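You operate a simulated robot arm through the tools that you are given. There is no shell and no other tool. Be economical: measure what you need, move in short steps, check, and stop when the job is done.

You are at the controls of a simulated robot arm. One attempt, no reset.

Task
Take the mounted gauge off its bracket and plug the bore.
Fine: thumb screw free first; unscrew fully; gauge in the stand's empty hole; yellow plug fully down.

Only the result counts: the job must be done as asked and must still hold three seconds after the hand-in. Knocking over, shifting, dropping, spilling or breaking anything else fails it.

Robot
A 6-joint arm with a two-finger parallel gripper, fixed in place. Base frame: the origin is at the foot of the arm, x ahead of it, y to its left, z up; the work surface is at about z = 804. Readings come in mm, degrees, newtons and seconds.
With the tool pointing down near the work surface it reaches from about 240 to 640 mm from the base axis. Its first joint turns from -66.0 to 66.0 degrees. Payload 2.7 kg.
Tool frame: the origin (TCP) lies between the finger pads and is the grasp point; the fingertips stand 23 mm ahead of it; z points along the fingers, y is the line along which they close. The gripper opens to 94 mm. The fingers are 38 mm wide and 10 mm thick; the gripper's body (54 by 96 mm) begins 39 mm behind the TCP.
Orientation is told as [roll, pitch, yaw] about the base's x, y, z axes, in that order, counted from this pose: with the fingers straight down and closing along the base's y, the tool's x points along the base's -x, its y along +y and its z along -z.

Tools
- The arm moves only by the tool arm_command. Its argument "deltas" is text: rows parted by semicolons, each of 6 numbers parted by spaces: the shift along the tool's x, y, z in units of 25 mm (1.0 is 25 mm), then the turn, a rotation vector about the tool's x, y, z in units of 6 degrees (1.0 is 6 degrees). In form: tx ty tz wx wy wz; .... A call has 1 to 20 rows; each row shifts and turns the commanded pose from where the row before left it, along the tool's axes as they then stand. "fingers" is the gripper command, from -1 (shut) to 1 (fully open), values between in proportion, set as the call begins (left out, the last holds). A call with a number of a shift or a turn outside -1 to 1 is refused whole. Rows are played at 5 a second. More than 50 mm and 8.6 degrees between two rows, or a gripper value outside its range, and nothing of the call is played. Where a pose cannot be reached the arm comes as near as it can. A force on the tool above 40 N (or 10 N above the force at the start of the call, whichever is more), or a blocked arm, ends the call early, and 0.2 s more pass. Each finger travels about 45 mm/s and halts on what it meets, pressing with about 25 N; the grip force reading is that of the motor and also rises with nothing between the fingers. The clock runs only during rows and for 0.2 s after the last one: add rows that do not move to give the fingers time. The reply holds the time, the measured pose of the TCP, the force on the tool along the base axes, the opening and the grip force, in the units named above and with some noise.
- Cameras (640 x 400 px; columns grow to the right, rows downward): "scene" is fixed at [53.7, -413.6, 1424.8]; the picture's right is [0.93, -0.37, 0.00], its down [-0.14, -0.34, -0.93] and it looks along [0.34, 0.86, -0.37] (base axes); focal length 315 px, centre (320, 200). "wrist" rides on the gripper at [-39, 0, -44] in the tool frame; the picture's right is [0.00, -1.00, 0.00], its down [0.97, 0.00, -0.24] and it looks along [0.24, 0.00, 0.97] (tool axes); focal length 218 px, centre (320, 200).
- camera(camera): a new picture of that camera. The clock stands still meanwhile.
- measure_at(camera, pixels): there is no depth. For up to 12 entries [column, row, z] of the newest picture of that camera ("zoom" is the newest enlarged one), the place [x, y] in the base frame at which the ray of that pixel passes the height z, good to about 3 mm. The clock stands still meanwhile.
- zoom(camera, box): a new picture of the part [left, top, right, bottom] of that camera's present view, enlarged. The clock stands still meanwhile.
- sign_off(): hands the job in; it is judged then, once.

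Go step by step. Measure first, check grasps and placings, and put right what went wrong. The budget is 80 turns and 46 pictures, counting those below and the enlarged ones. Unless the task says otherwise, let go and move clear before handing in, and close with one line.

The tools are called after "Request:" as a command line: name --argument value ..., lists and objects as JSON in quotes. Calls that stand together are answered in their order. arm_command: Moves the arm, as the interface text tells. Its arguments: {"type":"object","properties":{"deltas":{"type":"string"},"fingers":{"type":"number"}},"required":["deltas"]} The other tools are called the same way: camera (camera) takes a picture; measure_at (camera, pixels) gives the place at which the rays of pixels pass given heights; zoom (camera, box) takes an enlarged picture of a part of a camera's view; sign_off () hands the job in.

At the start:

```text
clock: 0.0
tcp_pos: [273.7, 323.3, 1163.6]
tool_rot: [0.0, -0.1, -0.1]
contact_force: [0.5, 1.0, -0.5]
width: 94.0
finger_force: 0.2
```

scene: 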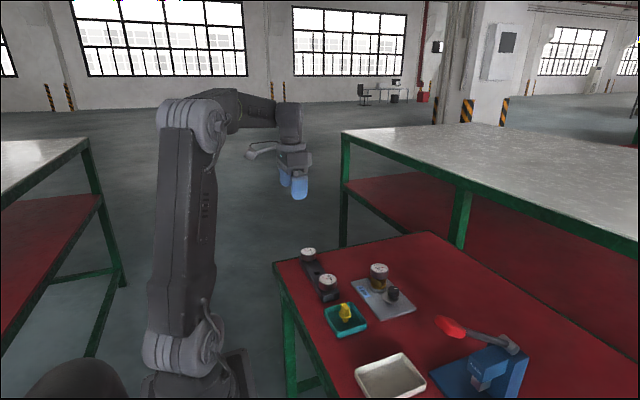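
wrist: 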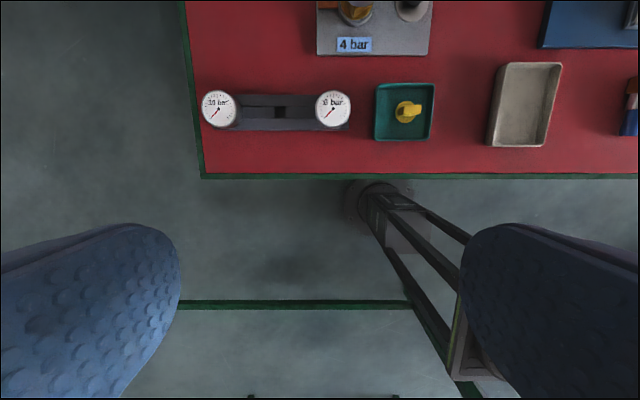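

The pictures show a stand with two gauges and a gap between them, a teal tray with the yellow plug, and a grey plate labelled "4 bar" with the mounted gauge and a thumb screw. I'll zoom in on these parts first.

Request:
zoom --camera "scene" --box '[280, 235, 440, 335]'

Request:
zoom --camera "wrist" --box '[190, 0, 450, 160]'

```text
4.00 times, centred on (360, 285) of scene
```

zoom: 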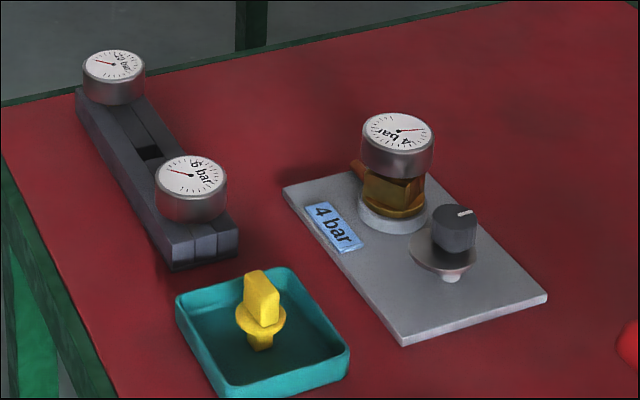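

```text
2.46 times, centred on (320, 80) of wrist
```

zoom: 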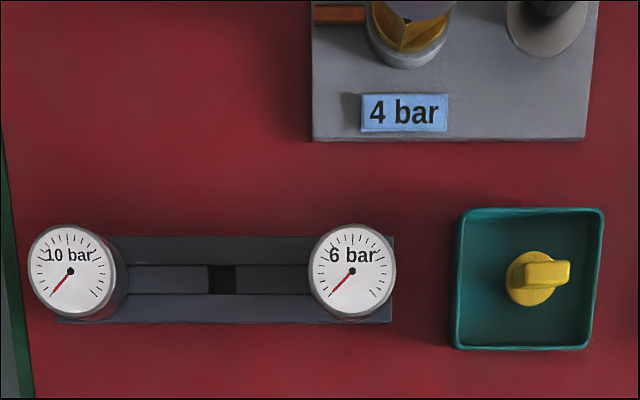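

I need a better overhead view, so I'll move over the plate while staying high.

Request:
arm_command --deltas "-0.9 -0.3 0.3 0 0 0;-0.9 -0.3 0.3 0 0 0;-0.9 -0.3 0.3 0 0 0;-0.9 -0.3 0.3 0 0 0;-0.9 -0.3 0.3 0 0 0;-0.9 -0.3 0.3 0 0 0;-0.9 -0.3 0.3 0 0 0;-0.9 -0.3 0.3 0 0 0;-0.9 -0.3 0.3 0 0 0;0 0 0 0 0 0"

Request:
camera --camera "wrist"

```text
clock: 2.2
tcp_pos: [476.2, 256.8, 1096.9]
tool_rot: [0.0, 0.0, 0.1]
contact_force: [0.2, -0.1, 0.7]
width: 94.0
finger_force: 0.1
```

```text
41 pictures are left
```

wrist: 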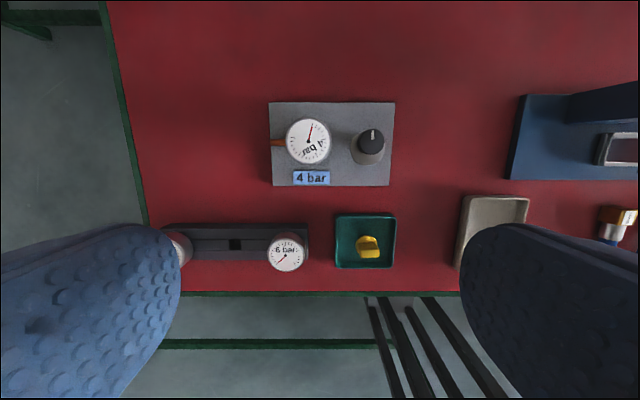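

The plate, stand and plug are all in view now. I'll zoom both cameras on the plate, then triangulate.

Request:
zoom --camera "wrist" --box '[250, 90, 410, 190]'

Request:
zoom --camera "scene" --box '[345, 255, 425, 325]'

Request:
measure_at --camera "wrist" --pixels '[[308, 141, 860], [308, 141, 890], [372, 142, 840], [372, 142, 860], [236, 244, 830], [286, 252, 860], [286, 252, 880], [367, 246, 830], [367, 246, 850], [270, 103, 810], [396, 103, 810], [391, 186, 810]]'

Request:
measure_at --camera "scene" --pixels '[[379, 268, 860], [379, 268, 890], [393.5, 288, 840], [393.5, 288, 860], [317, 273, 830], [327, 279, 860], [327, 279, 880], [345, 305, 830], [345, 305, 850]]'

```text
4.00 times, centred on (330, 140) of wrist
```

zoom: 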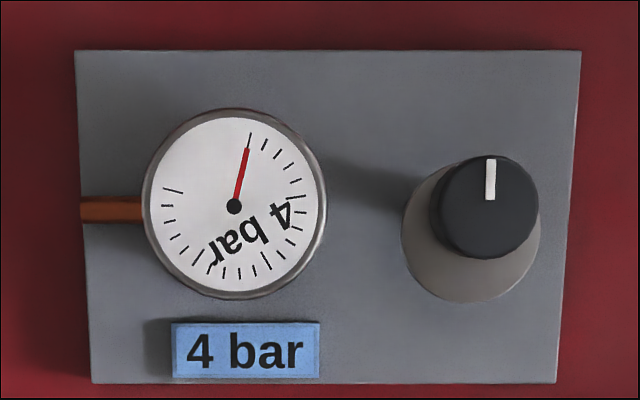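

```text
5.71 times, centred on (385, 290) of scene
```

zoom: 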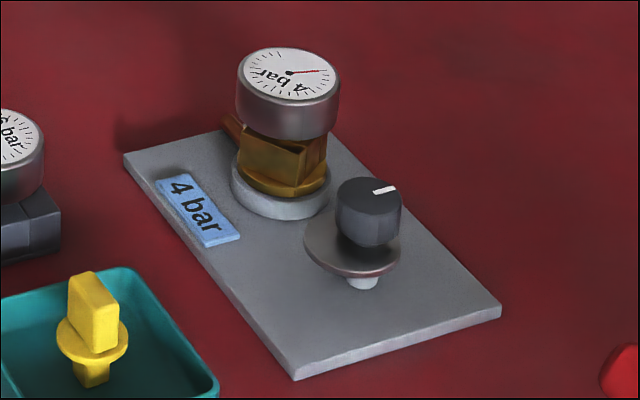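

```text
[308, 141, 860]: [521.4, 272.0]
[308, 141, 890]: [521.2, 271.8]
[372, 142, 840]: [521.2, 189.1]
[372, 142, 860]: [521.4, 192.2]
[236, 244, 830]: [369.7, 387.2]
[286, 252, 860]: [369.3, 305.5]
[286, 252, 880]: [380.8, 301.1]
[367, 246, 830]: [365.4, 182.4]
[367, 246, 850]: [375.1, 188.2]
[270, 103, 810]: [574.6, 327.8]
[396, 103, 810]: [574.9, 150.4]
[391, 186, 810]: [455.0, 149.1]
```

```text
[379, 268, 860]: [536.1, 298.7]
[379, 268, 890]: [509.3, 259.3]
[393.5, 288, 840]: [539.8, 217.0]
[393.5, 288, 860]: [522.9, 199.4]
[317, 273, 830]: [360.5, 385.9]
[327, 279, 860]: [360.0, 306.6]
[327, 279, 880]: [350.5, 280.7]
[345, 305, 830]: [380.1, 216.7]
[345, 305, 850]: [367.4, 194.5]
```

Triangulation puts the gauge top at about (520, 272, 880), ø≈53, and the knob top at about (520, 194, 866), ø≈33, with a wide flange below it. I'll go above the knob for a closer look, partly closing the fingers.

Request:
arm_command --deltas "-0.35 -0.5 0.9 0 0 0;-0.35 -0.5 0.9 0 0 0;-0.35 -0.5 0.9 0 0 0;-0.35 -0.5 0.9 0 0 0;-0.35 -0.5 0.9 0 0 0;0 0 0 0 0 0" --fingers 0.28

Request:
camera --camera "wrist"

Request:
zoom --camera "scene" --box '[370, 270, 418, 300]'

```text
clock: 3.6
tcp_pos: [519.8, 194.5, 983.5]
tool_rot: [0.0, -0.1, 0.1]
contact_force: [0.1, -0.5, 0.2]
width: 60.2
finger_force: 0.2
```

```text
38 pictures are left
```

wrist: 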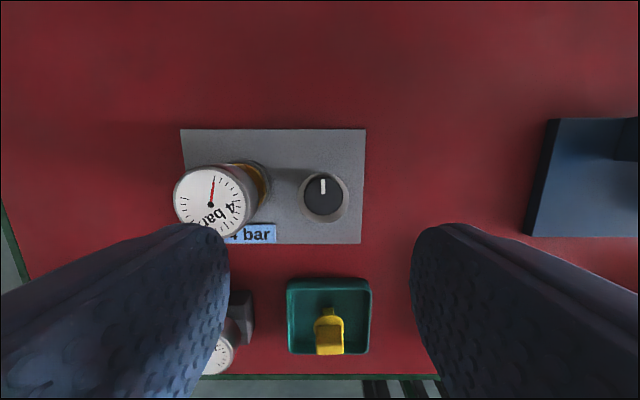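

```text
13.33 times, centred on (394, 285) of scene
```

zoom: 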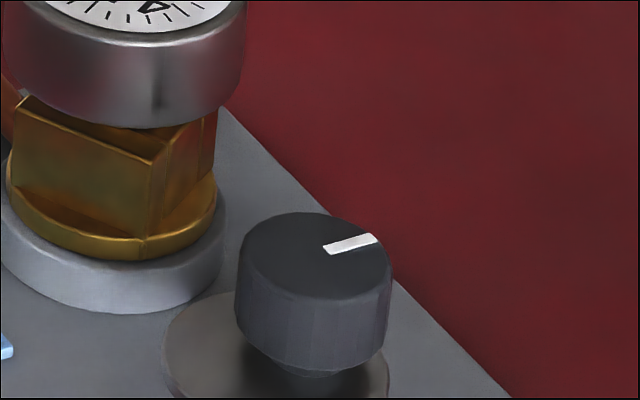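

I'll measure the knob centre and the dial centre from this nearer view.

Request:
measure_at --camera "wrist" --pixels '[[323, 197, 866], [304, 197, 866], [343, 197, 866], [323, 199, 830], [209, 201, 880], [329, 318, 840]]'

Request:
zoom --camera "wrist" --box '[170, 120, 378, 250]'

Request:
zoom --camera "scene" --box '[376, 275, 416, 310]'

Request:
measure_at --camera "scene" --pixels '[[394, 288, 862], [394, 288, 866], [394, 288, 858]]'

```text
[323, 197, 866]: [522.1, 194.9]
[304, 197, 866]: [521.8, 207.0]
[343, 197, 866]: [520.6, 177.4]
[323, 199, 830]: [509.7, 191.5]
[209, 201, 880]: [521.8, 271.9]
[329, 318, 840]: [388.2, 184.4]
```

```text
3.08 times, centred on (274, 185) of wrist
```

zoom: 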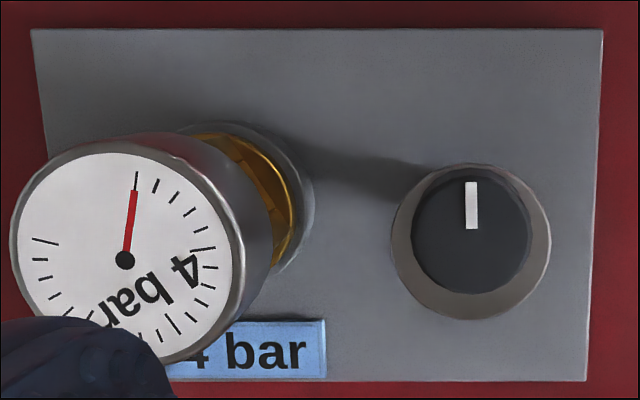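

```text
11.43 times, centred on (396, 292) of scene
```

zoom: 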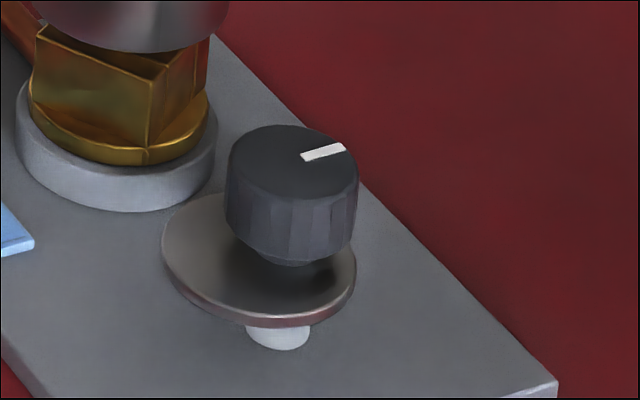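

```text
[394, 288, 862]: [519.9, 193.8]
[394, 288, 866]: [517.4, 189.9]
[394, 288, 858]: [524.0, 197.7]
```

The knob top is near (521, 193, 862) and its body spans about 838–862. I'll descend over it with the fingers 60 mm apart.

Request:
arm_command --deltas "-0.03 -0.04 0.95 0 0 0;0 0 0.95 0 0 0;0 0 0.95 0 0 0;0 0 0.95 0 0 0;0 0 0.5 0 0 0;0 0 0.45 0 0 0;0 0 0 0 0 0"

Request:
zoom --camera "scene" --box '[345, 235, 441, 305]'

```text
clock: 5.2
tcp_pos: [518.9, 193.3, 864.2]
tool_rot: [0.0, 0.0, 0.0]
contact_force: [0.4, 0.2, -0.1]
width: 60.0
finger_force: 0.0
```

```text
5.71 times, centred on (393, 270) of scene
```

zoom: 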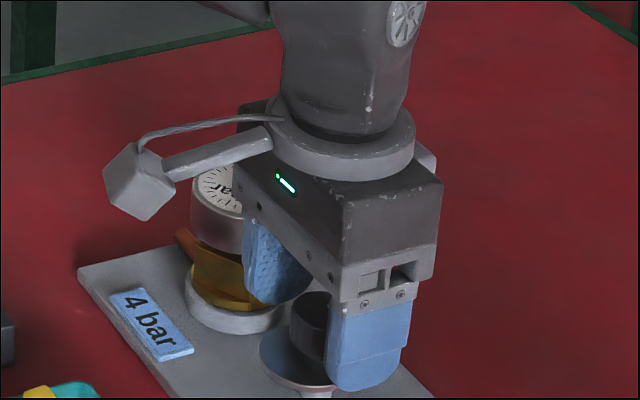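

The fingers straddle the knob cleanly. I'll close on it.

Request:
arm_command --deltas "0 0 0 0 0 0;0 0 0 0 0 0;0 0 0 0 0 0;0 0 0 0 0 0;0 0 0 0 0 0" --fingers -1

```text
clock: 6.4
tcp_pos: [518.9, 191.6, 864.4]
tool_rot: [-0.1, 0.1, -0.1]
contact_force: [0.9, -18.0, 0.5]
width: 31.8
finger_force: 45.3
```

The grip closed at 31.8 mm with −18 N along y, so the knob sits about 2 mm further to −y. I'll re-centre and start turning anticlockwise.

Request:
arm_command --deltas "0 -0.07 0 0 0 0;0 0 0 0 0 -0.5;0 0 0 0 0 -0.5;0 0 0 0 0 -1;0 0 0 0 0 -1;0 0 0 0 0 0"

```text
clock: 7.8
tcp_pos: [518.1, 191.3, 864.3]
tool_rot: [0.1, -0.1, 18.1]
contact_force: [2.1, -7.1, -4.9]
width: 31.8
finger_force: 45.4
```

It turned 18° with small forces. I'll carry on.

Request:
arm_command --deltas "0 0 0 0 0 -1;0 0 0 0 0 -1;0 0 0 0 0 -1;0 0 0 0 0 -1;0 0 0 0 0 -1;0 0 0 0 0 -1;0 0 0 0 0 -1;0 0 0 0 0 -1;0 0 0 0 0 0"

Request:
zoom --camera "wrist" --box '[200, 120, 440, 270]'

```text
clock: 9.8
tcp_pos: [519.0, 190.8, 864.3]
tool_rot: [0.0, 0.1, 66.1]
contact_force: [-1.1, -6.1, -9.0]
width: 31.6
finger_force: 45.6
```

```text
2.67 times, centred on (320, 195) of wrist
```

zoom: 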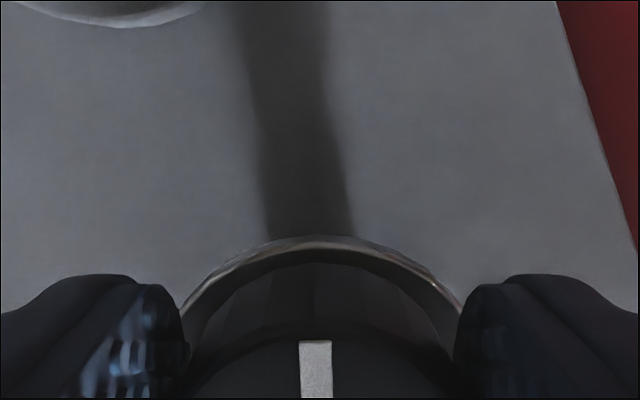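

The white mark followed the gripper, so the knob is turning, though there's a growing −9 N in z. I'll turn a bit more and keep watching that.

Request:
arm_command --deltas "0 0 0 0 0 -1;0 0 0 0 0 -1;0 0 0 0 0 -1;0 0 0 0 0 -1;0 0 0 0 0 0"

Request:
zoom --camera "scene" --box '[345, 235, 441, 305]'

```text
clock: 11.0
tcp_pos: [520.0, 189.9, 864.5]
tool_rot: [0.0, 0.0, 90.0]
contact_force: [8.3, -10.8, -14.3]
width: 32.0
finger_force: 44.9
```

```text
5.71 times, centred on (393, 270) of scene
```

zoom: 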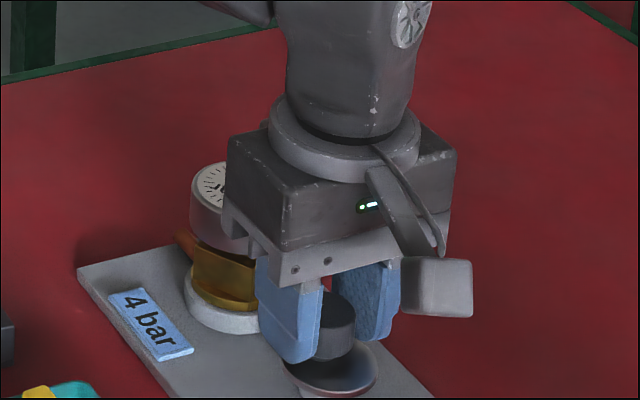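

The knob is at 90° and forces are building up. I'll release, rotate back clear, and look at whether the knob moved up or down.

Request:
arm_command --deltas "0 0 0 0 0 0;0 0 0 0 0 0;0 0 0 0 0 0;0 0 -0.95 0 0 0;0 0 -0.95 0 0 0;0 0 0 0 0 0" --fingers 0.28

Request:
zoom --camera "scene" --box '[376, 275, 416, 310]'

Request:
camera --camera "wrist"

```text
clock: 12.4
tcp_pos: [519.8, 191.1, 912.5]
tool_rot: [0.0, 0.0, 89.9]
contact_force: [0.0, -0.3, 0.4]
width: 60.4
finger_force: 0.0
```

```text
11.43 times, centred on (396, 292) of scene
```

zoom: 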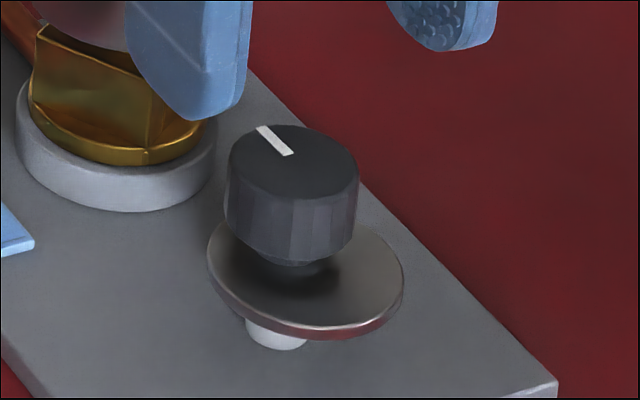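

```text
30 pictures are left
```

wrist: 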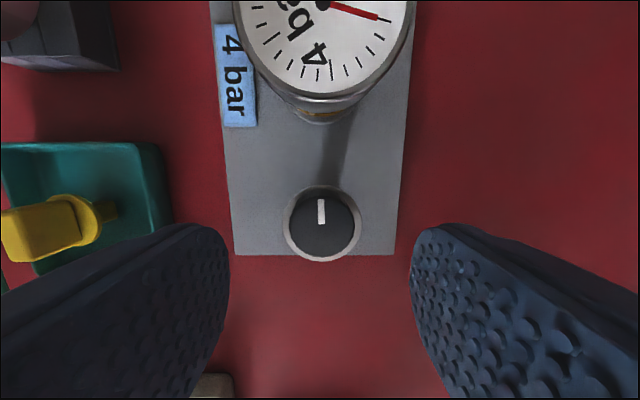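

The knob turned 90° (its mark now points +y) with no visible rise, and the offset disc beneath turned with it. I'll rotate the wrist back to −90° for a longer second turn.

Request:
arm_command --deltas "0 0 0 0 0 1;0 0 0 0 0 1;0 0 0 0 0 1;0 0 0 0 0 1;0 0 0 0 0 1;0 0 0 0 0 1;0 0 0 0 0 1;0 0 0 0 0 1;0 0 0 0 0 1;0 0 0 0 0 1;0 0 0 0 0 1;0 0 0 0 0 1;0 0 0 0 0 1;0 0 0 0 0 1;0 0 0 0 0 1;0 0 0 0 0 1;0 0 0 0 0 1;0 0 0 0 0 1;0 0 0 0 0 1;0 0 0 0 0 1"

Request:
arm_command --deltas "0 0 0 0 0 1;0 0 0 0 0 1;0 0 0 0 0 1;0 0 0 0 0 1;0 0 0 0 0 1;0 0 0 0 0 1;0 0 0 0 0 1;0 0 0 0 0 1;0 0 0 0 0 1;0 0 0 0 0 1;0 0 0 0 0 0"

Request:
camera --camera "wrist"

```text
clock: 16.6
tcp_pos: [519.6, 191.7, 912.6]
tool_rot: [0.1, 0.0, -30.1]
contact_force: [-0.2, -0.5, 1.1]
width: 60.0
finger_force: 0.0
```

```text
clock: 19.0
tcp_pos: [520.2, 191.3, 912.4]
tool_rot: [0.0, 0.0, -90.1]
contact_force: [-0.6, 0.2, 0.8]
width: 60.2
finger_force: 0.0
```

```text
29 pictures are left
```

wrist: 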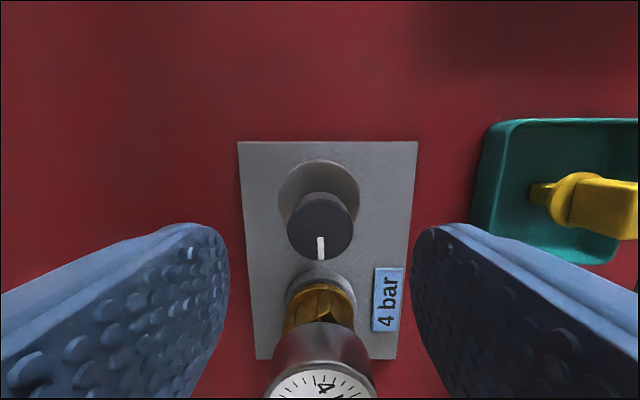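

The wrist reached −90°, and the knob's disc is now offset toward −y. I'll go down and grip again.

Request:
arm_command --deltas "0 0 0.95 0 0 0;0 0 0.98 0 0 0;0 0 0 0 0 0"

Request:
arm_command --deltas "0 0 0 0 0 0;0 0 0 0 0 0;0 0 0 0 0 0;0 0 0 0 0 0" --fingers -1

```text
clock: 19.8
tcp_pos: [518.8, 192.1, 864.7]
tool_rot: [0.0, 0.0, -89.9]
contact_force: [0.3, -0.3, 0.2]
width: 59.9
finger_force: 0.1
```

```text
clock: 20.8
tcp_pos: [520.0, 191.7, 864.3]
tool_rot: [0.2, 0.0, -90.0]
contact_force: [15.9, 0.9, -6.9]
width: 31.9
finger_force: 44.8
```

The +16 N along x means the knob is about 1.5 mm further to +x. I'll re-centre and turn anticlockwise.

Request:
arm_command --deltas "0 0.06 0 0 0 0;0 0 0 0 0 -1;0 0 0 0 0 -1;0 0 0 0 0 -1;0 0 0 0 0 -1;0 0 0 0 0 -1;0 0 0 0 0 -1;0 0 0 0 0 -1;0 0 0 0 0 -1;0 0 0 0 0 -1;0 0 0 0 0 -1;0 0 0 0 0 0"

```text
clock: 23.4
tcp_pos: [521.6, 191.1, 864.7]
tool_rot: [-0.1, 0.2, -29.9]
contact_force: [-24.7, 7.6, 15.7]
width: 31.6
finger_force: 45.4
```

Forces rose (−25 N x, +16 N z). I'll check whether the knob is following or has hit a stop.

Request:
camera --camera "wrist"

Request:
zoom --camera "scene" --box '[361, 260, 425, 310]'

```text
28 pictures are left
```

wrist: 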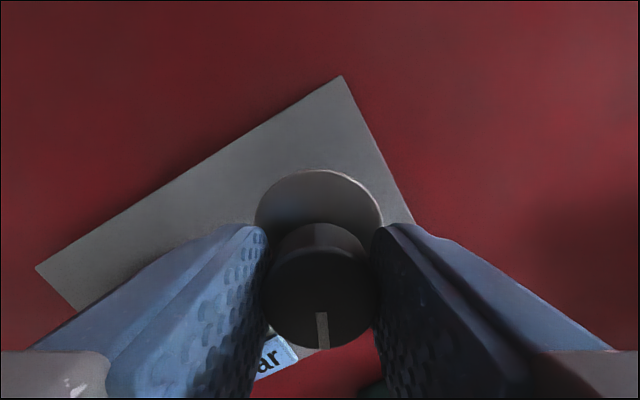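

```text
8.00 times, centred on (393, 285) of scene
```

zoom: 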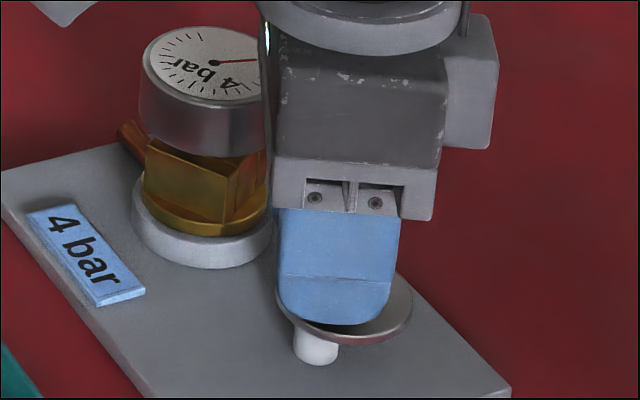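

The knob still follows (mark stays at the bottom of the wrist view), now about 150° in total. I'll unload the forces by shifting about 2 mm and continue.

Request:
arm_command --deltas "0.083 -0.016 -0.04 0 0 0;0 0 0 0 0 0"

Request:
arm_command --deltas "0 0 0 0 0 -1;0 0 0 0 0 -1;0 0 0 0 0 -1;0 0 0 0 0 -1;0 0 0 0 0 -1;0 0 0 0 0 0"

```text
clock: 24.0
tcp_pos: [521.0, 190.8, 863.9]
tool_rot: [0.0, -0.1, -30.1]
contact_force: [2.4, 7.1, -3.7]
width: 31.5
finger_force: 44.9
```

```text
clock: 25.4
tcp_pos: [518.6, 192.2, 865.2]
tool_rot: [-0.1, 0.2, 0.0]
contact_force: [7.8, -1.5, -18.1]
width: 31.9
finger_force: 44.7
```

It's still turning freely, now about 180° in total. I'll continue to +90° yaw.

Request:
arm_command --deltas "0 0 0.03 0 0 -1;0 0 0 0 0 -1;0 0 0 0 0 -1;0 0 0 0 0 -1;0 0 0 0 0 -1;0 0 0 0 0 -1;0 0 0 0 0 -1;0 0 0 0 0 0"

Request:
arm_command --deltas "0 0 0 0 0 -1;0 0 0 0 0 -1;0 0 0 0 0 -1;0 0 0 0 0 -1;0 0 0 0 0 -1;0 0 0 0 0 -1;0 0 0 0 0 -1;0 0 0 0 0 -1;0 0 0 0 0 0"

Request:
zoom --camera "scene" --box '[361, 260, 425, 310]'

Request:
camera --camera "wrist"

```text
clock: 27.2
tcp_pos: [519.9, 191.7, 865.3]
tool_rot: [-0.1, -0.2, 42.0]
contact_force: [6.3, -16.9, 11.9]
width: 32.0
finger_force: 45.1
```

```text
clock: 29.2
tcp_pos: [519.5, 192.3, 864.9]
tool_rot: [-0.2, -0.1, 90.1]
contact_force: [13.9, -4.3, 21.3]
width: 31.9
finger_force: 45.4
```

```text
8.00 times, centred on (393, 285) of scene
```

zoom: 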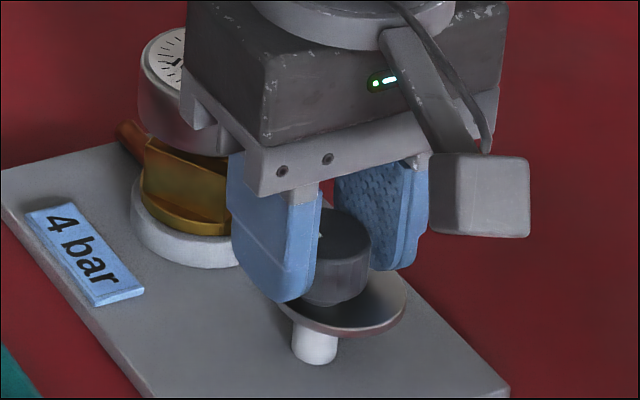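

```text
25 pictures are left
```

wrist: 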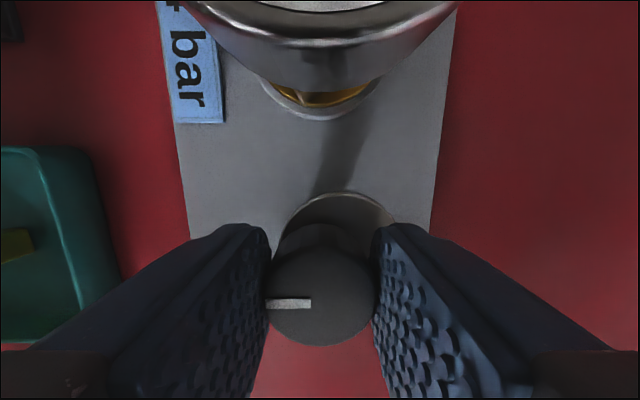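

The mark now points −x (tool +y), so the knob stopped 180° from its start and the fingers slipped the rest of the way. That reads as a hard stop with the screw free. I'll release, rise and look.

Request:
arm_command --deltas "0 0 0 0 0 0;0 0 0 0 0 0;0 0 0 0 0 0;0 0 -0.95 0 0 0;0 0 -0.95 0 0 0;0 0 -1 0 0 0;0 0 -1 0 0 0;0 0 0 0 0 0" --fingers 0.28

Request:
zoom --camera "scene" --box '[361, 260, 425, 310]'

```text
clock: 31.0
tcp_pos: [519.8, 193.9, 960.7]
tool_rot: [0.0, 0.0, 90.0]
contact_force: [0.8, -1.0, 0.0]
width: 60.3
finger_force: 0.0
```

```text
8.00 times, centred on (393, 285) of scene
```

zoom: 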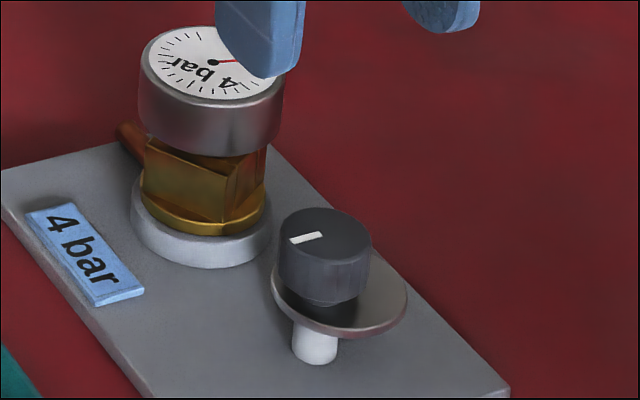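

The knob stands free with its mark reversed. Next is the gauge: I'll measure the brown side bar, then move above the gauge while turning the wrist back to −90°.

Request:
measure_at --camera "scene" --pixels '[[376.5, 276, 850], [376.5, 276, 840], [376.5, 276, 830], [379, 279, 850], [379, 279, 835]]'

Request:
arm_command --deltas "-0.4 0 0 0 0 1;-0.4 0 0 0 0 1;-0.4 0 0 0 0 1;-0.4 0.1 0 0 0 1;-0.4 0.2 0 0 0 1;-0.4 0.2 0 0 0 1;-0.3 0.2 0 0 0 1;-0.2 0.2 0 0 0 1;0 0 0 0 0 1;0 0 0 0 0 1;0 0 0 0 0 1;0 0 0 0 0 1;0 0 0 0 0 1;0 0 0 0 0 1;0 0 0 0 0 1;0 0 0 0 0 1;0 0 0 0 0 1;0 0 0 0 0 1;0 0 0 0 0 1;0 0 0 0 0 1" --fingers 1

Request:
arm_command --deltas "0 0 0 0 0 1;0 0 0 0 0 1;0 0 0 0 0 1;0 0 0 0 0 1;0 0 0 0 0 1;0 0 0 0 0 1;0 0 0 0 0 1;0 0 0 0 0 1;0 0 0 0 0 1;0 0 0 0 0 1;0 0 0 0 0 0"

Request:
camera --camera "wrist"

```text
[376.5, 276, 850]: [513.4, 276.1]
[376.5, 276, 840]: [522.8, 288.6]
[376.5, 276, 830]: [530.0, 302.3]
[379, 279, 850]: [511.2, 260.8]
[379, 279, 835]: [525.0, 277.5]
```

```text
clock: 35.2
tcp_pos: [522.5, 270.2, 961.5]
tool_rot: [0.1, 0.0, -30.1]
contact_force: [0.0, 0.5, 0.5]
width: 94.1
finger_force: 0.1
```

```text
clock: 37.6
tcp_pos: [524.0, 271.3, 960.6]
tool_rot: [0.0, 0.0, -90.1]
contact_force: [0.6, 0.7, 0.0]
width: 93.9
finger_force: 0.0
```

```text
23 pictures are left
```

wrist: 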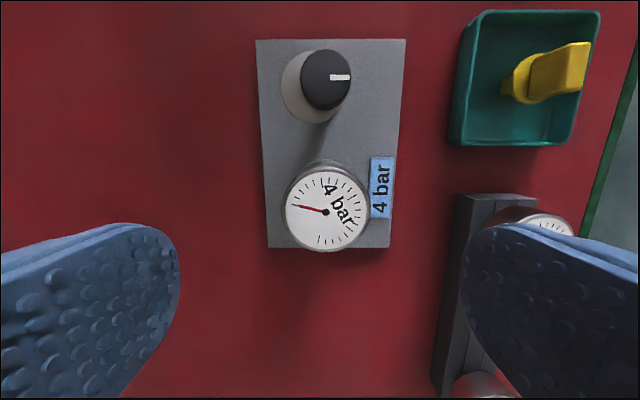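

I'll measure the dial centre from this view to line up.

Request:
measure_at --camera "wrist" --pixels '[[326, 210, 880], [283, 210, 880], [370, 210, 880]]'

```text
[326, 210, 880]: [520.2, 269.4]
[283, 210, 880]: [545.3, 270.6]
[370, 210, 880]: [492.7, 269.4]
```

The dial centre is about (520, 270.5). I'll shift −3.5 mm in x, descend to z≈872 and close.

Request:
arm_command --deltas "0 -0.14 0.9 0 0 0;0 0 0.9 0 0 0;0 0 0.9 0 0 0;0 0 0.5 0 0 0;0 0 0.34 0 0 0;0 0 0 0 0 0"

Request:
arm_command --deltas "0 0 0 0 0 0;0 0 0 0 0 0;0 0 0 0 0 0;0 0 0 0 0 0" --fingers -1

```text
clock: 39.0
tcp_pos: [520.5, 270.3, 873.5]
tool_rot: [0.0, 0.1, -90.0]
contact_force: [-0.7, -0.6, -0.5]
width: 93.9
finger_force: 0.1
```

```text
clock: 40.0
tcp_pos: [519.2, 270.0, 874.3]
tool_rot: [0.0, 0.0, -90.0]
contact_force: [-0.5, 0.4, 0.3]
width: 52.8
finger_force: 25.0
```

The head is gripped at 52.8 mm, nicely centred. I'll start unscrewing anticlockwise in a small step.

Request:
arm_command --deltas "0 0 0 0 0 0;0 0 0 0 0 -1;0 0 0 0 0 -1;0 0 0 0 0 -1;0 0 0 0 0 -1;0 0 0 0 0 -1;0 0 0 0 0 0"

Request:
camera --camera "wrist"

```text
clock: 41.6
tcp_pos: [520.2, 270.5, 874.1]
tool_rot: [0.1, 0.0, -59.9]
contact_force: [1.3, -1.0, 6.7]
width: 53.2
finger_force: 24.8
```

```text
22 pictures are left
```

wrist: 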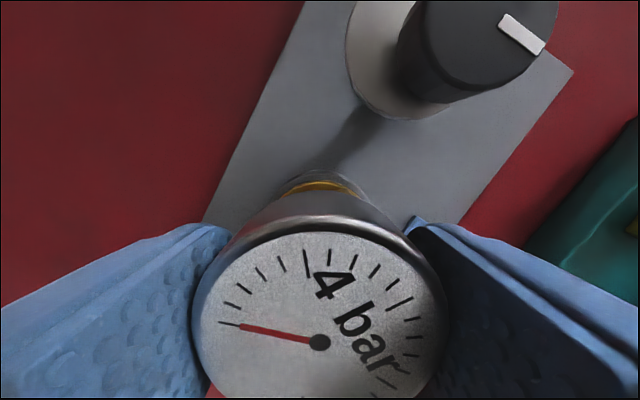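

The needle kept its angle in the wrist frame, so the gauge turns with me, and +6.7 N suggests it's rising. I'll go on with a slight lift.

Request:
arm_command --deltas "0 0 -0.006 0 0 -1;0 0 -0.003 0 0 -1;0 0 -0.003 0 0 -1;0 0 -0.003 0 0 -1;0 0 -0.003 0 0 -1;0 0 -0.003 0 0 -1;0 0 -0.003 0 0 -1;0 0 -0.003 0 0 -1;0 0 -0.003 0 0 -1;0 0 -0.003 0 0 -1;0 0 0 0 0 0"

```text
clock: 44.0
tcp_pos: [519.6, 270.8, 873.9]
tool_rot: [-0.1, 0.0, 0.1]
contact_force: [-4.2, -7.5, 14.3]
width: 53.2
finger_force: 25.1
```

The upward force is growing, so I'll lift a bit faster and keep turning to +90°.

Request:
arm_command --deltas "0 0 -0.03 0 0 -1;0 0 -0.008 0 0 -1;0 0 -0.008 0 0 -1;0 0 -0.008 0 0 -1;0 0 -0.008 0 0 -1;0 0 -0.008 0 0 -1;0 0 -0.008 0 0 -1;0 0 0 0 0 0"

Request:
arm_command --deltas "0 0 -0.008 0 0 -1;0 0 -0.008 0 0 -1;0 0 -0.008 0 0 -1;0 0 -0.008 0 0 -1;0 0 -0.008 0 0 -1;0 0 -0.008 0 0 -1;0 0 -0.008 0 0 -1;0 0 -0.008 0 0 -1;0 0 0 0 0 0"

Request:
camera --camera "wrist"

```text
clock: 45.8
tcp_pos: [519.6, 272.0, 876.2]
tool_rot: [-0.1, 0.1, 42.2]
contact_force: [-1.9, -3.6, -1.4]
width: 52.8
finger_force: 24.7
```

```text
clock: 47.8
tcp_pos: [519.9, 271.8, 876.9]
tool_rot: [0.0, -0.1, 90.1]
contact_force: [5.5, -0.5, -1.4]
width: 52.9
finger_force: 25.5
```

```text
21 pictures are left
```

wrist: 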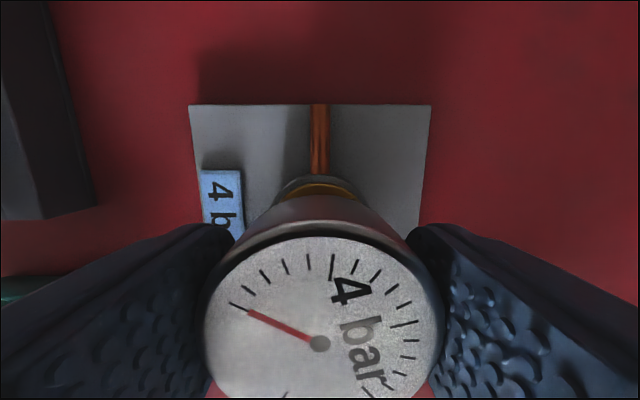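

The gauge turned about 168° (slipping about 12°) and rose about 3 mm. I'll open slightly, rotate the wrist back to −90° in place, and grip again.

Request:
arm_command --deltas "0 0 0 0 0 0;0 0 0 0 0 0;0 0 0 0 0 1;0 0 0 0 0 1;0 0 0 0 0 1;0 0 0 0 0 1;0 0 0 0 0 1;0 0 0 0 0 1;0 0 0 0 0 1;0 0 0 0 0 1;0 0 0 0 0 1;0 0 0 0 0 1;0 0 0 0 0 1;0 0 0 0 0 1;0 0 0 0 0 1;0 0 0 0 0 1;0 0 0 0 0 1;0 0 0 0 0 1" --fingers 0.5

Request:
arm_command --deltas "0 0 0 0 0 1;0 0 0 0 0 1;0 0 0 0 0 1;0 0 0 0 0 1;0 0 0 0 0 1;0 0 0 0 0 1;0 0 0 0 0 1;0 0 0 0 0 1;0 0 0 0 0 1;0 0 0 0 0 1;0 0 0 0 0 1;0 0 0 0 0 1;0 0 0 0 0 1;0 0 0 0 0 1;0 0 0 0 0 0"

Request:
arm_command --deltas "0 0 0 0 0 0;0 0 0 0 0 0;0 0 0 0 0 0;0 0 0 0 0 0;0 0 0 0 0 0" --fingers -1

```text
clock: 51.6
tcp_pos: [519.3, 270.5, 877.1]
tool_rot: [0.0, 0.0, -6.2]
contact_force: [0.1, -0.3, -0.6]
width: 70.6
finger_force: 0.1
```

```text
clock: 54.8
tcp_pos: [519.5, 270.6, 878.5]
tool_rot: [0.0, 0.0, -90.1]
contact_force: [-0.3, -0.2, -0.2]
width: 70.5
finger_force: 0.1
```

```text
clock: 56.0
tcp_pos: [519.9, 271.5, 877.4]
tool_rot: [-0.1, 0.0, -90.1]
contact_force: [0.4, -0.1, 0.9]
width: 52.3
finger_force: 25.5
```

I have it again. I'll turn another 90°, lifting roughly 5 mm per turn.

Request:
arm_command --deltas "0 0 0 0 0 -1;0 0 -0.004 0 0 -1;0 0 -0.004 0 0 -1;0 0 -0.004 0 0 -1;0 0 -0.004 0 0 -1;0 0 -0.004 0 0 -1;0 0 -0.004 0 0 -1;0 0 -0.004 0 0 -1;0 0 -0.004 0 0 -1;0 0 -0.004 0 0 -1;0 0 0 0 0 0"

Request:
camera --camera "wrist"

```text
clock: 58.4
tcp_pos: [519.1, 270.9, 878.5]
tool_rot: [0.0, 0.0, -30.0]
contact_force: [-3.0, -3.1, 0.7]
width: 52.4
finger_force: 25.0
```

```text
20 pictures are left
```

wrist: 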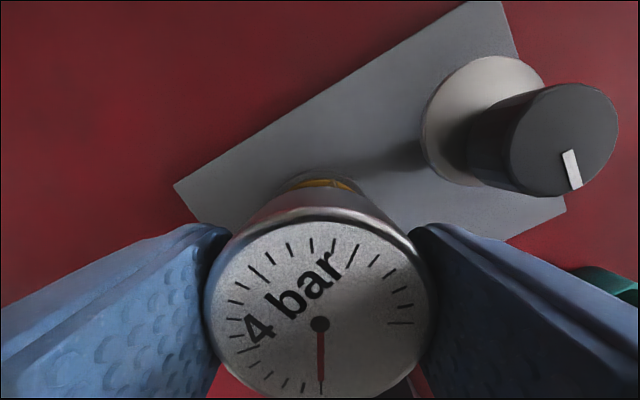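

The needle now points straight down in the wrist view, so the gauge didn't follow this time. Either it hit its end after about 165° or the grip slipped. I'll test with a gentle 2 mm lift.

Request:
arm_command --deltas "0 0 -0.04 0 0 0;0 0 -0.04 0 0 0;0 0 0 0 0 0;0 0 0 0 0 0"

Request:
zoom --camera "scene" --box '[350, 250, 414, 300]'

```text
clock: 59.4
tcp_pos: [520.1, 270.1, 878.5]
tool_rot: [-0.1, 0.1, -30.0]
contact_force: [0.0, -1.4, -10.2]
width: 52.6
finger_force: 25.2
```

```text
8.00 times, centred on (382, 275) of scene
```

zoom: 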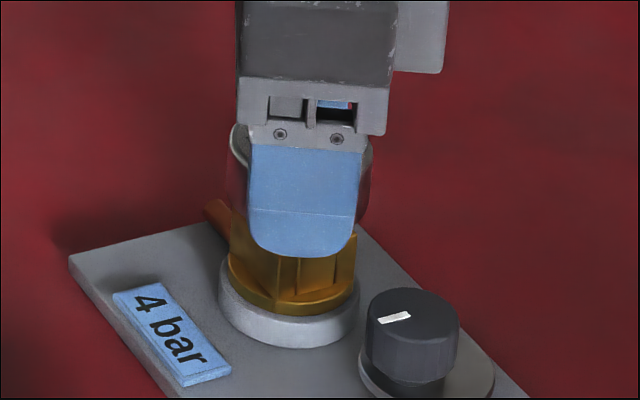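

The 2 mm lift only builds −10 N, so the gauge is still held. As a diagnostic, I'll ease off the lift and turn back 18°; if the gauge follows, there is a stop in the anticlockwise direction.

Request:
arm_command --deltas "0 0 0.06 0 0 0;0 0 0 0 0 1;0 0 0 0 0 1;0 0 0 0 0 1;0 0 0 0 0 0"

Request:
camera --camera "wrist"

```text
clock: 60.6
tcp_pos: [520.0, 271.6, 878.7]
tool_rot: [0.1, 0.0, -48.1]
contact_force: [-0.7, -0.1, -0.5]
width: 52.4
finger_force: 24.9
```

```text
18 pictures are left
```

wrist: 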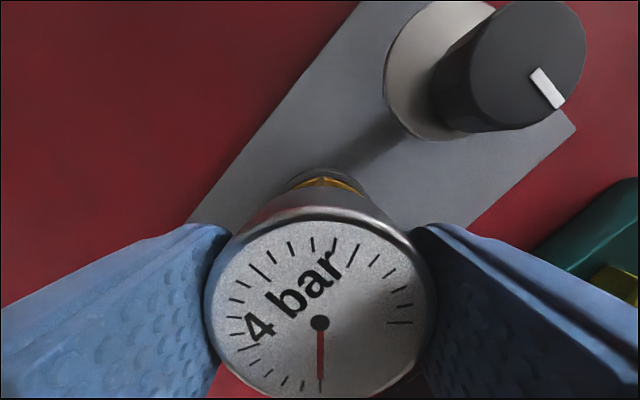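

The gauge follows clockwise without slip, so the grip is good. Now I'll turn anticlockwise 30° and compare.

Request:
arm_command --deltas "0 0 0 0 0 -1;0 0 0 0 0 -1;0 0 0 0 0 -1;0 0 0 0 0 -1;0 0 0 0 0 -1;0 0 0 0 0 -1;0 0 0 0 0 -1;0 0 0 0 0 0"

Request:
camera --camera "wrist"

```text
clock: 62.4
tcp_pos: [519.6, 270.1, 878.9]
tool_rot: [0.0, 0.1, -6.0]
contact_force: [-7.3, -12.7, 3.6]
width: 52.5
finger_force: 25.3
```

```text
17 pictures are left
```

wrist: 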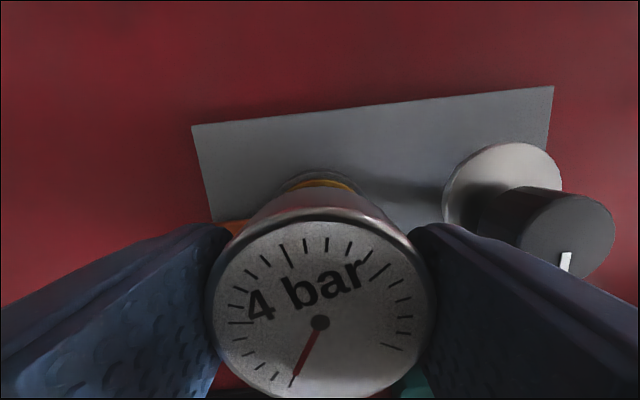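

It followed the first 18° and then slipped, so there is a firm anticlockwise stop at about 165° from the start. That looks like the end of the thread, so I'll pull up harder and see whether it comes free.

Request:
arm_command --deltas "0 0 -0.06 0 0 0;0 0 -0.06 0 0 0;0 0 -0.06 0 0 0;0 0 -0.06 0 0 0;0 0 0 0 0 0"

Request:
zoom --camera "scene" --box '[350, 250, 414, 300]'

```text
clock: 63.6
tcp_pos: [519.2, 271.4, 885.4]
tool_rot: [-0.1, 0.3, -6.0]
contact_force: [-9.1, -10.5, -13.1]
width: 52.9
finger_force: 25.3
```

```text
8.00 times, centred on (382, 275) of scene
```

zoom: 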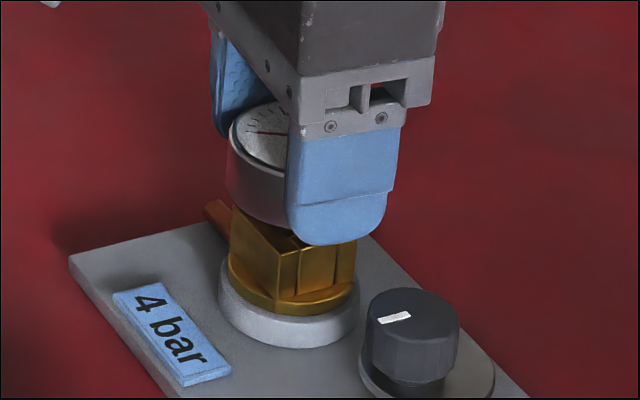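

The gauge rose only about 2 mm (one unit of thread), and the fingers slid up the head at −13 N, so it's still held. I'll let go, rise, and look closely at the brass joint and thumb screw.

Request:
arm_command --deltas "0 0 0 0 0 0;0 0 0 0 0 0;0 0 -1 0 0 0;0 0 -1 0 0 0;0 0 -1 0 0 0;0 0 -1 0 0 0;0 0 0 0 0 0" --fingers 0.6

Request:
zoom --camera "scene" --box '[364, 262, 412, 308]'

Request:
zoom --camera "wrist" --box '[240, 100, 400, 250]'

```text
clock: 65.2
tcp_pos: [520.3, 272.5, 984.3]
tool_rot: [0.1, 0.0, -6.0]
contact_force: [-0.4, -0.6, 0.5]
width: 75.2
finger_force: 0.1
```

```text
8.70 times, centred on (388, 285) of scene
```

zoom: 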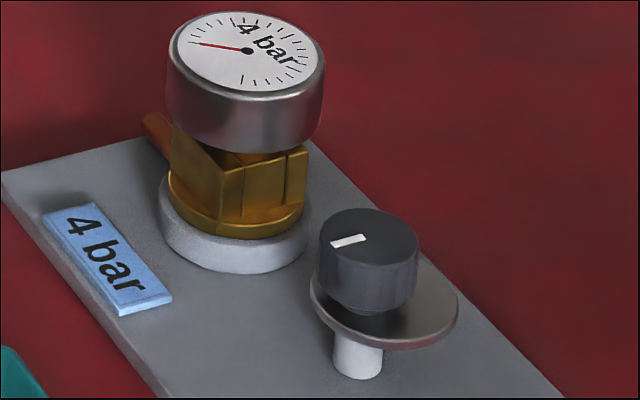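

```text
2.67 times, centred on (320, 175) of wrist
```

zoom: 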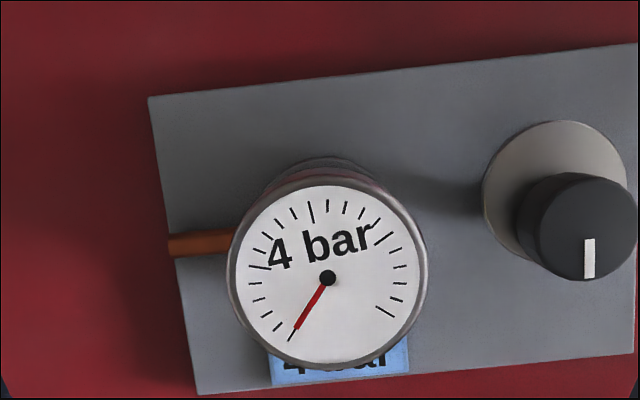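

The disc turned from −x to +x and the knob is at its stop. The gauge is also at a stop but turned about 160°. My lift tests were made while the grip was loaded in torque at that stop, which wastes friction, so I'll re-grip and lift with no torque on it.

Request:
arm_command --deltas "0 -0.04 0.95 0 0 0;0 0 0.95 0 0 0;0 0 0.95 0 0 0;0 0 0.95 0 0 0;0 0 0.3 0 0 0;0 0 0.3 0 0 0;0 0 0 0 0 0"

Request:
arm_command --deltas "0 0 0 0 0 0;0 0 0 0 0 0;0 0 0 0 0 0;0 0 0 0 0 0" --fingers -1

Request:
arm_command --deltas "0 0 -0.05 0 0 0;0 0 -0.05 0 0 0;0 0 -0.05 0 0 0;0 0 -0.05 0 0 0;0 0 0 0 0 0"

```text
clock: 66.8
tcp_pos: [520.5, 268.7, 874.9]
tool_rot: [0.0, 0.1, -6.0]
contact_force: [-0.5, -1.0, -0.4]
width: 75.3
finger_force: 0.1
```

```text
clock: 67.8
tcp_pos: [520.6, 271.2, 874.5]
tool_rot: [0.1, -0.1, -6.0]
contact_force: [0.1, 0.3, 0.8]
width: 53.1
finger_force: 25.3
```

```text
clock: 69.0
tcp_pos: [520.5, 270.3, 880.1]
tool_rot: [0.0, 0.0, -6.0]
contact_force: [1.3, 0.0, -1.0]
width: 52.8
finger_force: 24.2
```

The force is only −1 N after a 5 mm lift, so I'll check whether the gauge came up.

Request:
zoom --camera "scene" --box '[350, 250, 414, 300]'

```text
8.00 times, centred on (382, 275) of scene
```

zoom: 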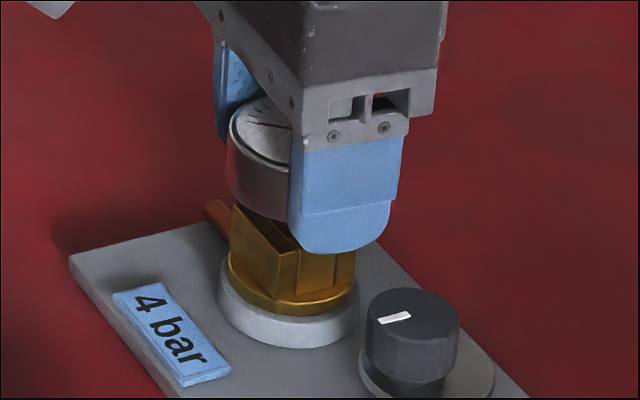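

The image shows little or no lift. I'll raise another 3 mm and read the force as it goes.

Request:
arm_command --deltas "0 0 -0.06 0 0 0"

Request:
arm_command --deltas "0 0 -0.06 0 0 0"

Request:
arm_command --deltas "0 0 -0.06 0 0 0;0 0 0 0 0 0"

Request:
camera --camera "wrist"

```text
clock: 69.4
tcp_pos: [520.4, 269.2, 881.4]
tool_rot: [0.0, 0.0, -6.0]
contact_force: [-0.3, -0.5, -1.2]
width: 52.5
finger_force: 25.5
```

```text
clock: 69.8
tcp_pos: [519.5, 269.1, 882.8]
tool_rot: [0.0, 0.0, -6.0]
contact_force: [0.7, 0.8, -2.0]
width: 52.7
finger_force: 25.1
```

```text
clock: 70.4
tcp_pos: [519.9, 269.2, 884.1]
tool_rot: [0.0, 0.0, -6.0]
contact_force: [3.2, 0.2, -2.6]
width: 52.9
finger_force: 24.8
```

```text
12 pictures are left
```

wrist: 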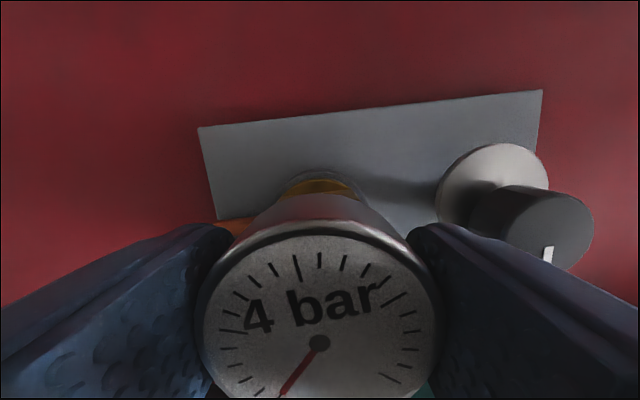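

The dial sits at row 343, the same distance from the camera as when I gripped it, though the hand is 10 mm higher. So the gauge is coming up with only about 2.6 N. I'll lift 40 mm more and verify.

Request:
arm_command --deltas "0 0 -0.2 0 0 0;0 0 -0.2 0 0 0;0 0 -0.2 0 0 0;0 0 -0.2 0 0 0;0 0 -0.2 0 0 0;0 0 -0.2 0 0 0;0 0 -0.2 0 0 0;0 0 -0.2 0 0 0;0 0 0 0 0 0"

Request:
zoom --camera "scene" --box '[300, 235, 412, 305]'

```text
clock: 72.4
tcp_pos: [519.4, 270.4, 924.6]
tool_rot: [0.0, 0.1, -5.9]
contact_force: [0.1, 0.7, -1.8]
width: 51.6
finger_force: 24.9
```

```text
5.71 times, centred on (356, 270) of scene
```

zoom: 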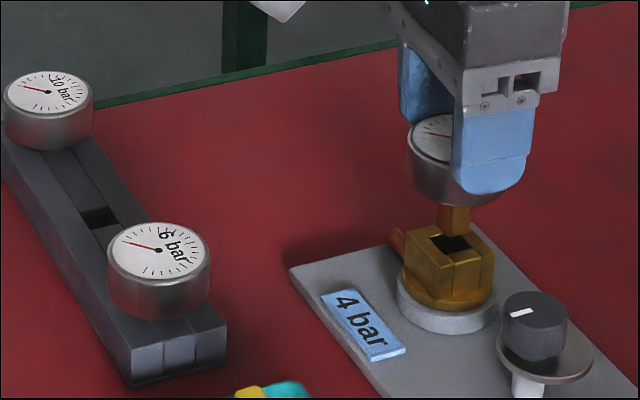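

The gauge is free: it has a square shank, and the brass collar stays on the bracket with a square bore. I'll raise it, move back beyond the stand, and view the stand's hole with the wrist camera.

Request:
arm_command --deltas "0 0 -1 0 0 0;0 0 -1 0 0 0;0 0 -1 0 0 -1;0.88 0.46 0 0 0 0;0.88 0.46 0 0 0 0;0.88 0.46 0 0 0 0;0.88 0.46 0 0 0 0;0.88 0.46 0 0 0 0;0.88 0.46 0 0 0 0;0.88 0.46 0 0 0 0;0.88 0.46 0 0 0 0;0.88 0.46 0 0 0 0;0.88 0.46 0 0 0 0;0 0 0 0 0 0"

Request:
camera --camera "wrist"

```text
clock: 75.4
tcp_pos: [298.4, 385.8, 999.1]
tool_rot: [0.0, 0.0, -0.1]
contact_force: [0.7, 0.4, -2.1]
width: 51.8
finger_force: 25.0
```

```text
10 pictures are left
```

wrist: 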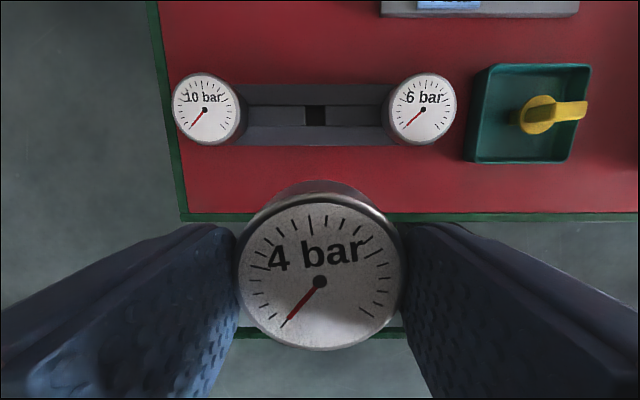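

The hole is at about (316, 115), midway between the two stand gauges. I'll zoom in for the hole's position and the needle angles.

Request:
zoom --camera "wrist" --box '[160, 50, 480, 360]'

Request:
measure_at --camera "wrist" --pixels '[[316, 115, 825], [316, 115, 835], [305, 115, 830], [327, 115, 830], [205, 110, 860], [424, 109, 860], [205, 110, 870], [424, 109, 870], [250, 115, 830], [380, 115, 830], [554, 115, 850], [538, 115, 830]]'

```text
1.29 times, centred on (320, 205) of wrist
```

zoom: 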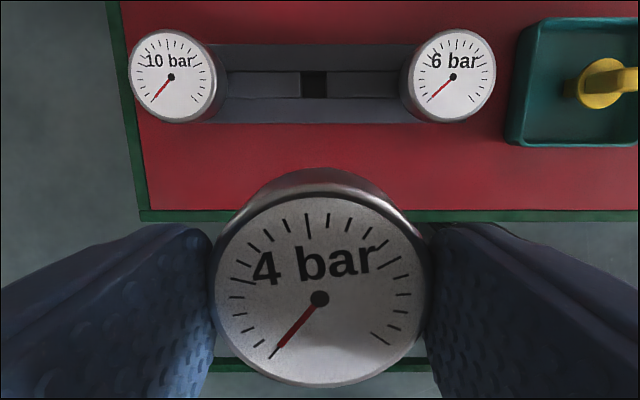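

```text
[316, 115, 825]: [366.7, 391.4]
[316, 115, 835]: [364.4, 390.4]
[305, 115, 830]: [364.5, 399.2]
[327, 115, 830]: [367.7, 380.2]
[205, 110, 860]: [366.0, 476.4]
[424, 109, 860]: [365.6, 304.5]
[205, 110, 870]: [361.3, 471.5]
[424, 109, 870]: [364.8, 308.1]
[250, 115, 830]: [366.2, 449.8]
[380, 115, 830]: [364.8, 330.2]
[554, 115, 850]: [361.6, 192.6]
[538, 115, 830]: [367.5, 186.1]
```

The hole centre is about (365.5, 390), and my dial needs about 5° clockwise to match the others. I'll measure the stand's width and where the dial sits relative to the hand.

Request:
measure_at --camera "wrist" --pixels '[[280, 85, 830], [280, 145, 830], [280, 145, 810], [320, 281, 1005], [280, 106, 830], [280, 126, 830], [205, 145, 840], [240, 281, 1005], [400, 281, 1005], [280, 85, 820]]'

Request:
measure_at --camera "scene" --pixels '[[327.6, 279, 850], [327.6, 279, 860], [317.3, 273, 820], [317.3, 273, 830], [317.3, 273, 840]]'

```text
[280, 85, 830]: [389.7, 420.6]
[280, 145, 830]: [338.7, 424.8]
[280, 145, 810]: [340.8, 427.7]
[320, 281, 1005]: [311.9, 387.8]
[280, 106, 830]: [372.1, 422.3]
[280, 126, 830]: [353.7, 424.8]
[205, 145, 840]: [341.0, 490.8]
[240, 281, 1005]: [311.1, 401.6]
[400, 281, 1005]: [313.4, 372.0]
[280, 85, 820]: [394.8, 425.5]
```

```text
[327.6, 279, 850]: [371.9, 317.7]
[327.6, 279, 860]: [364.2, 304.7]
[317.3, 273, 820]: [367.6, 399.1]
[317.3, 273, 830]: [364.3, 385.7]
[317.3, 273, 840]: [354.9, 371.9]
```

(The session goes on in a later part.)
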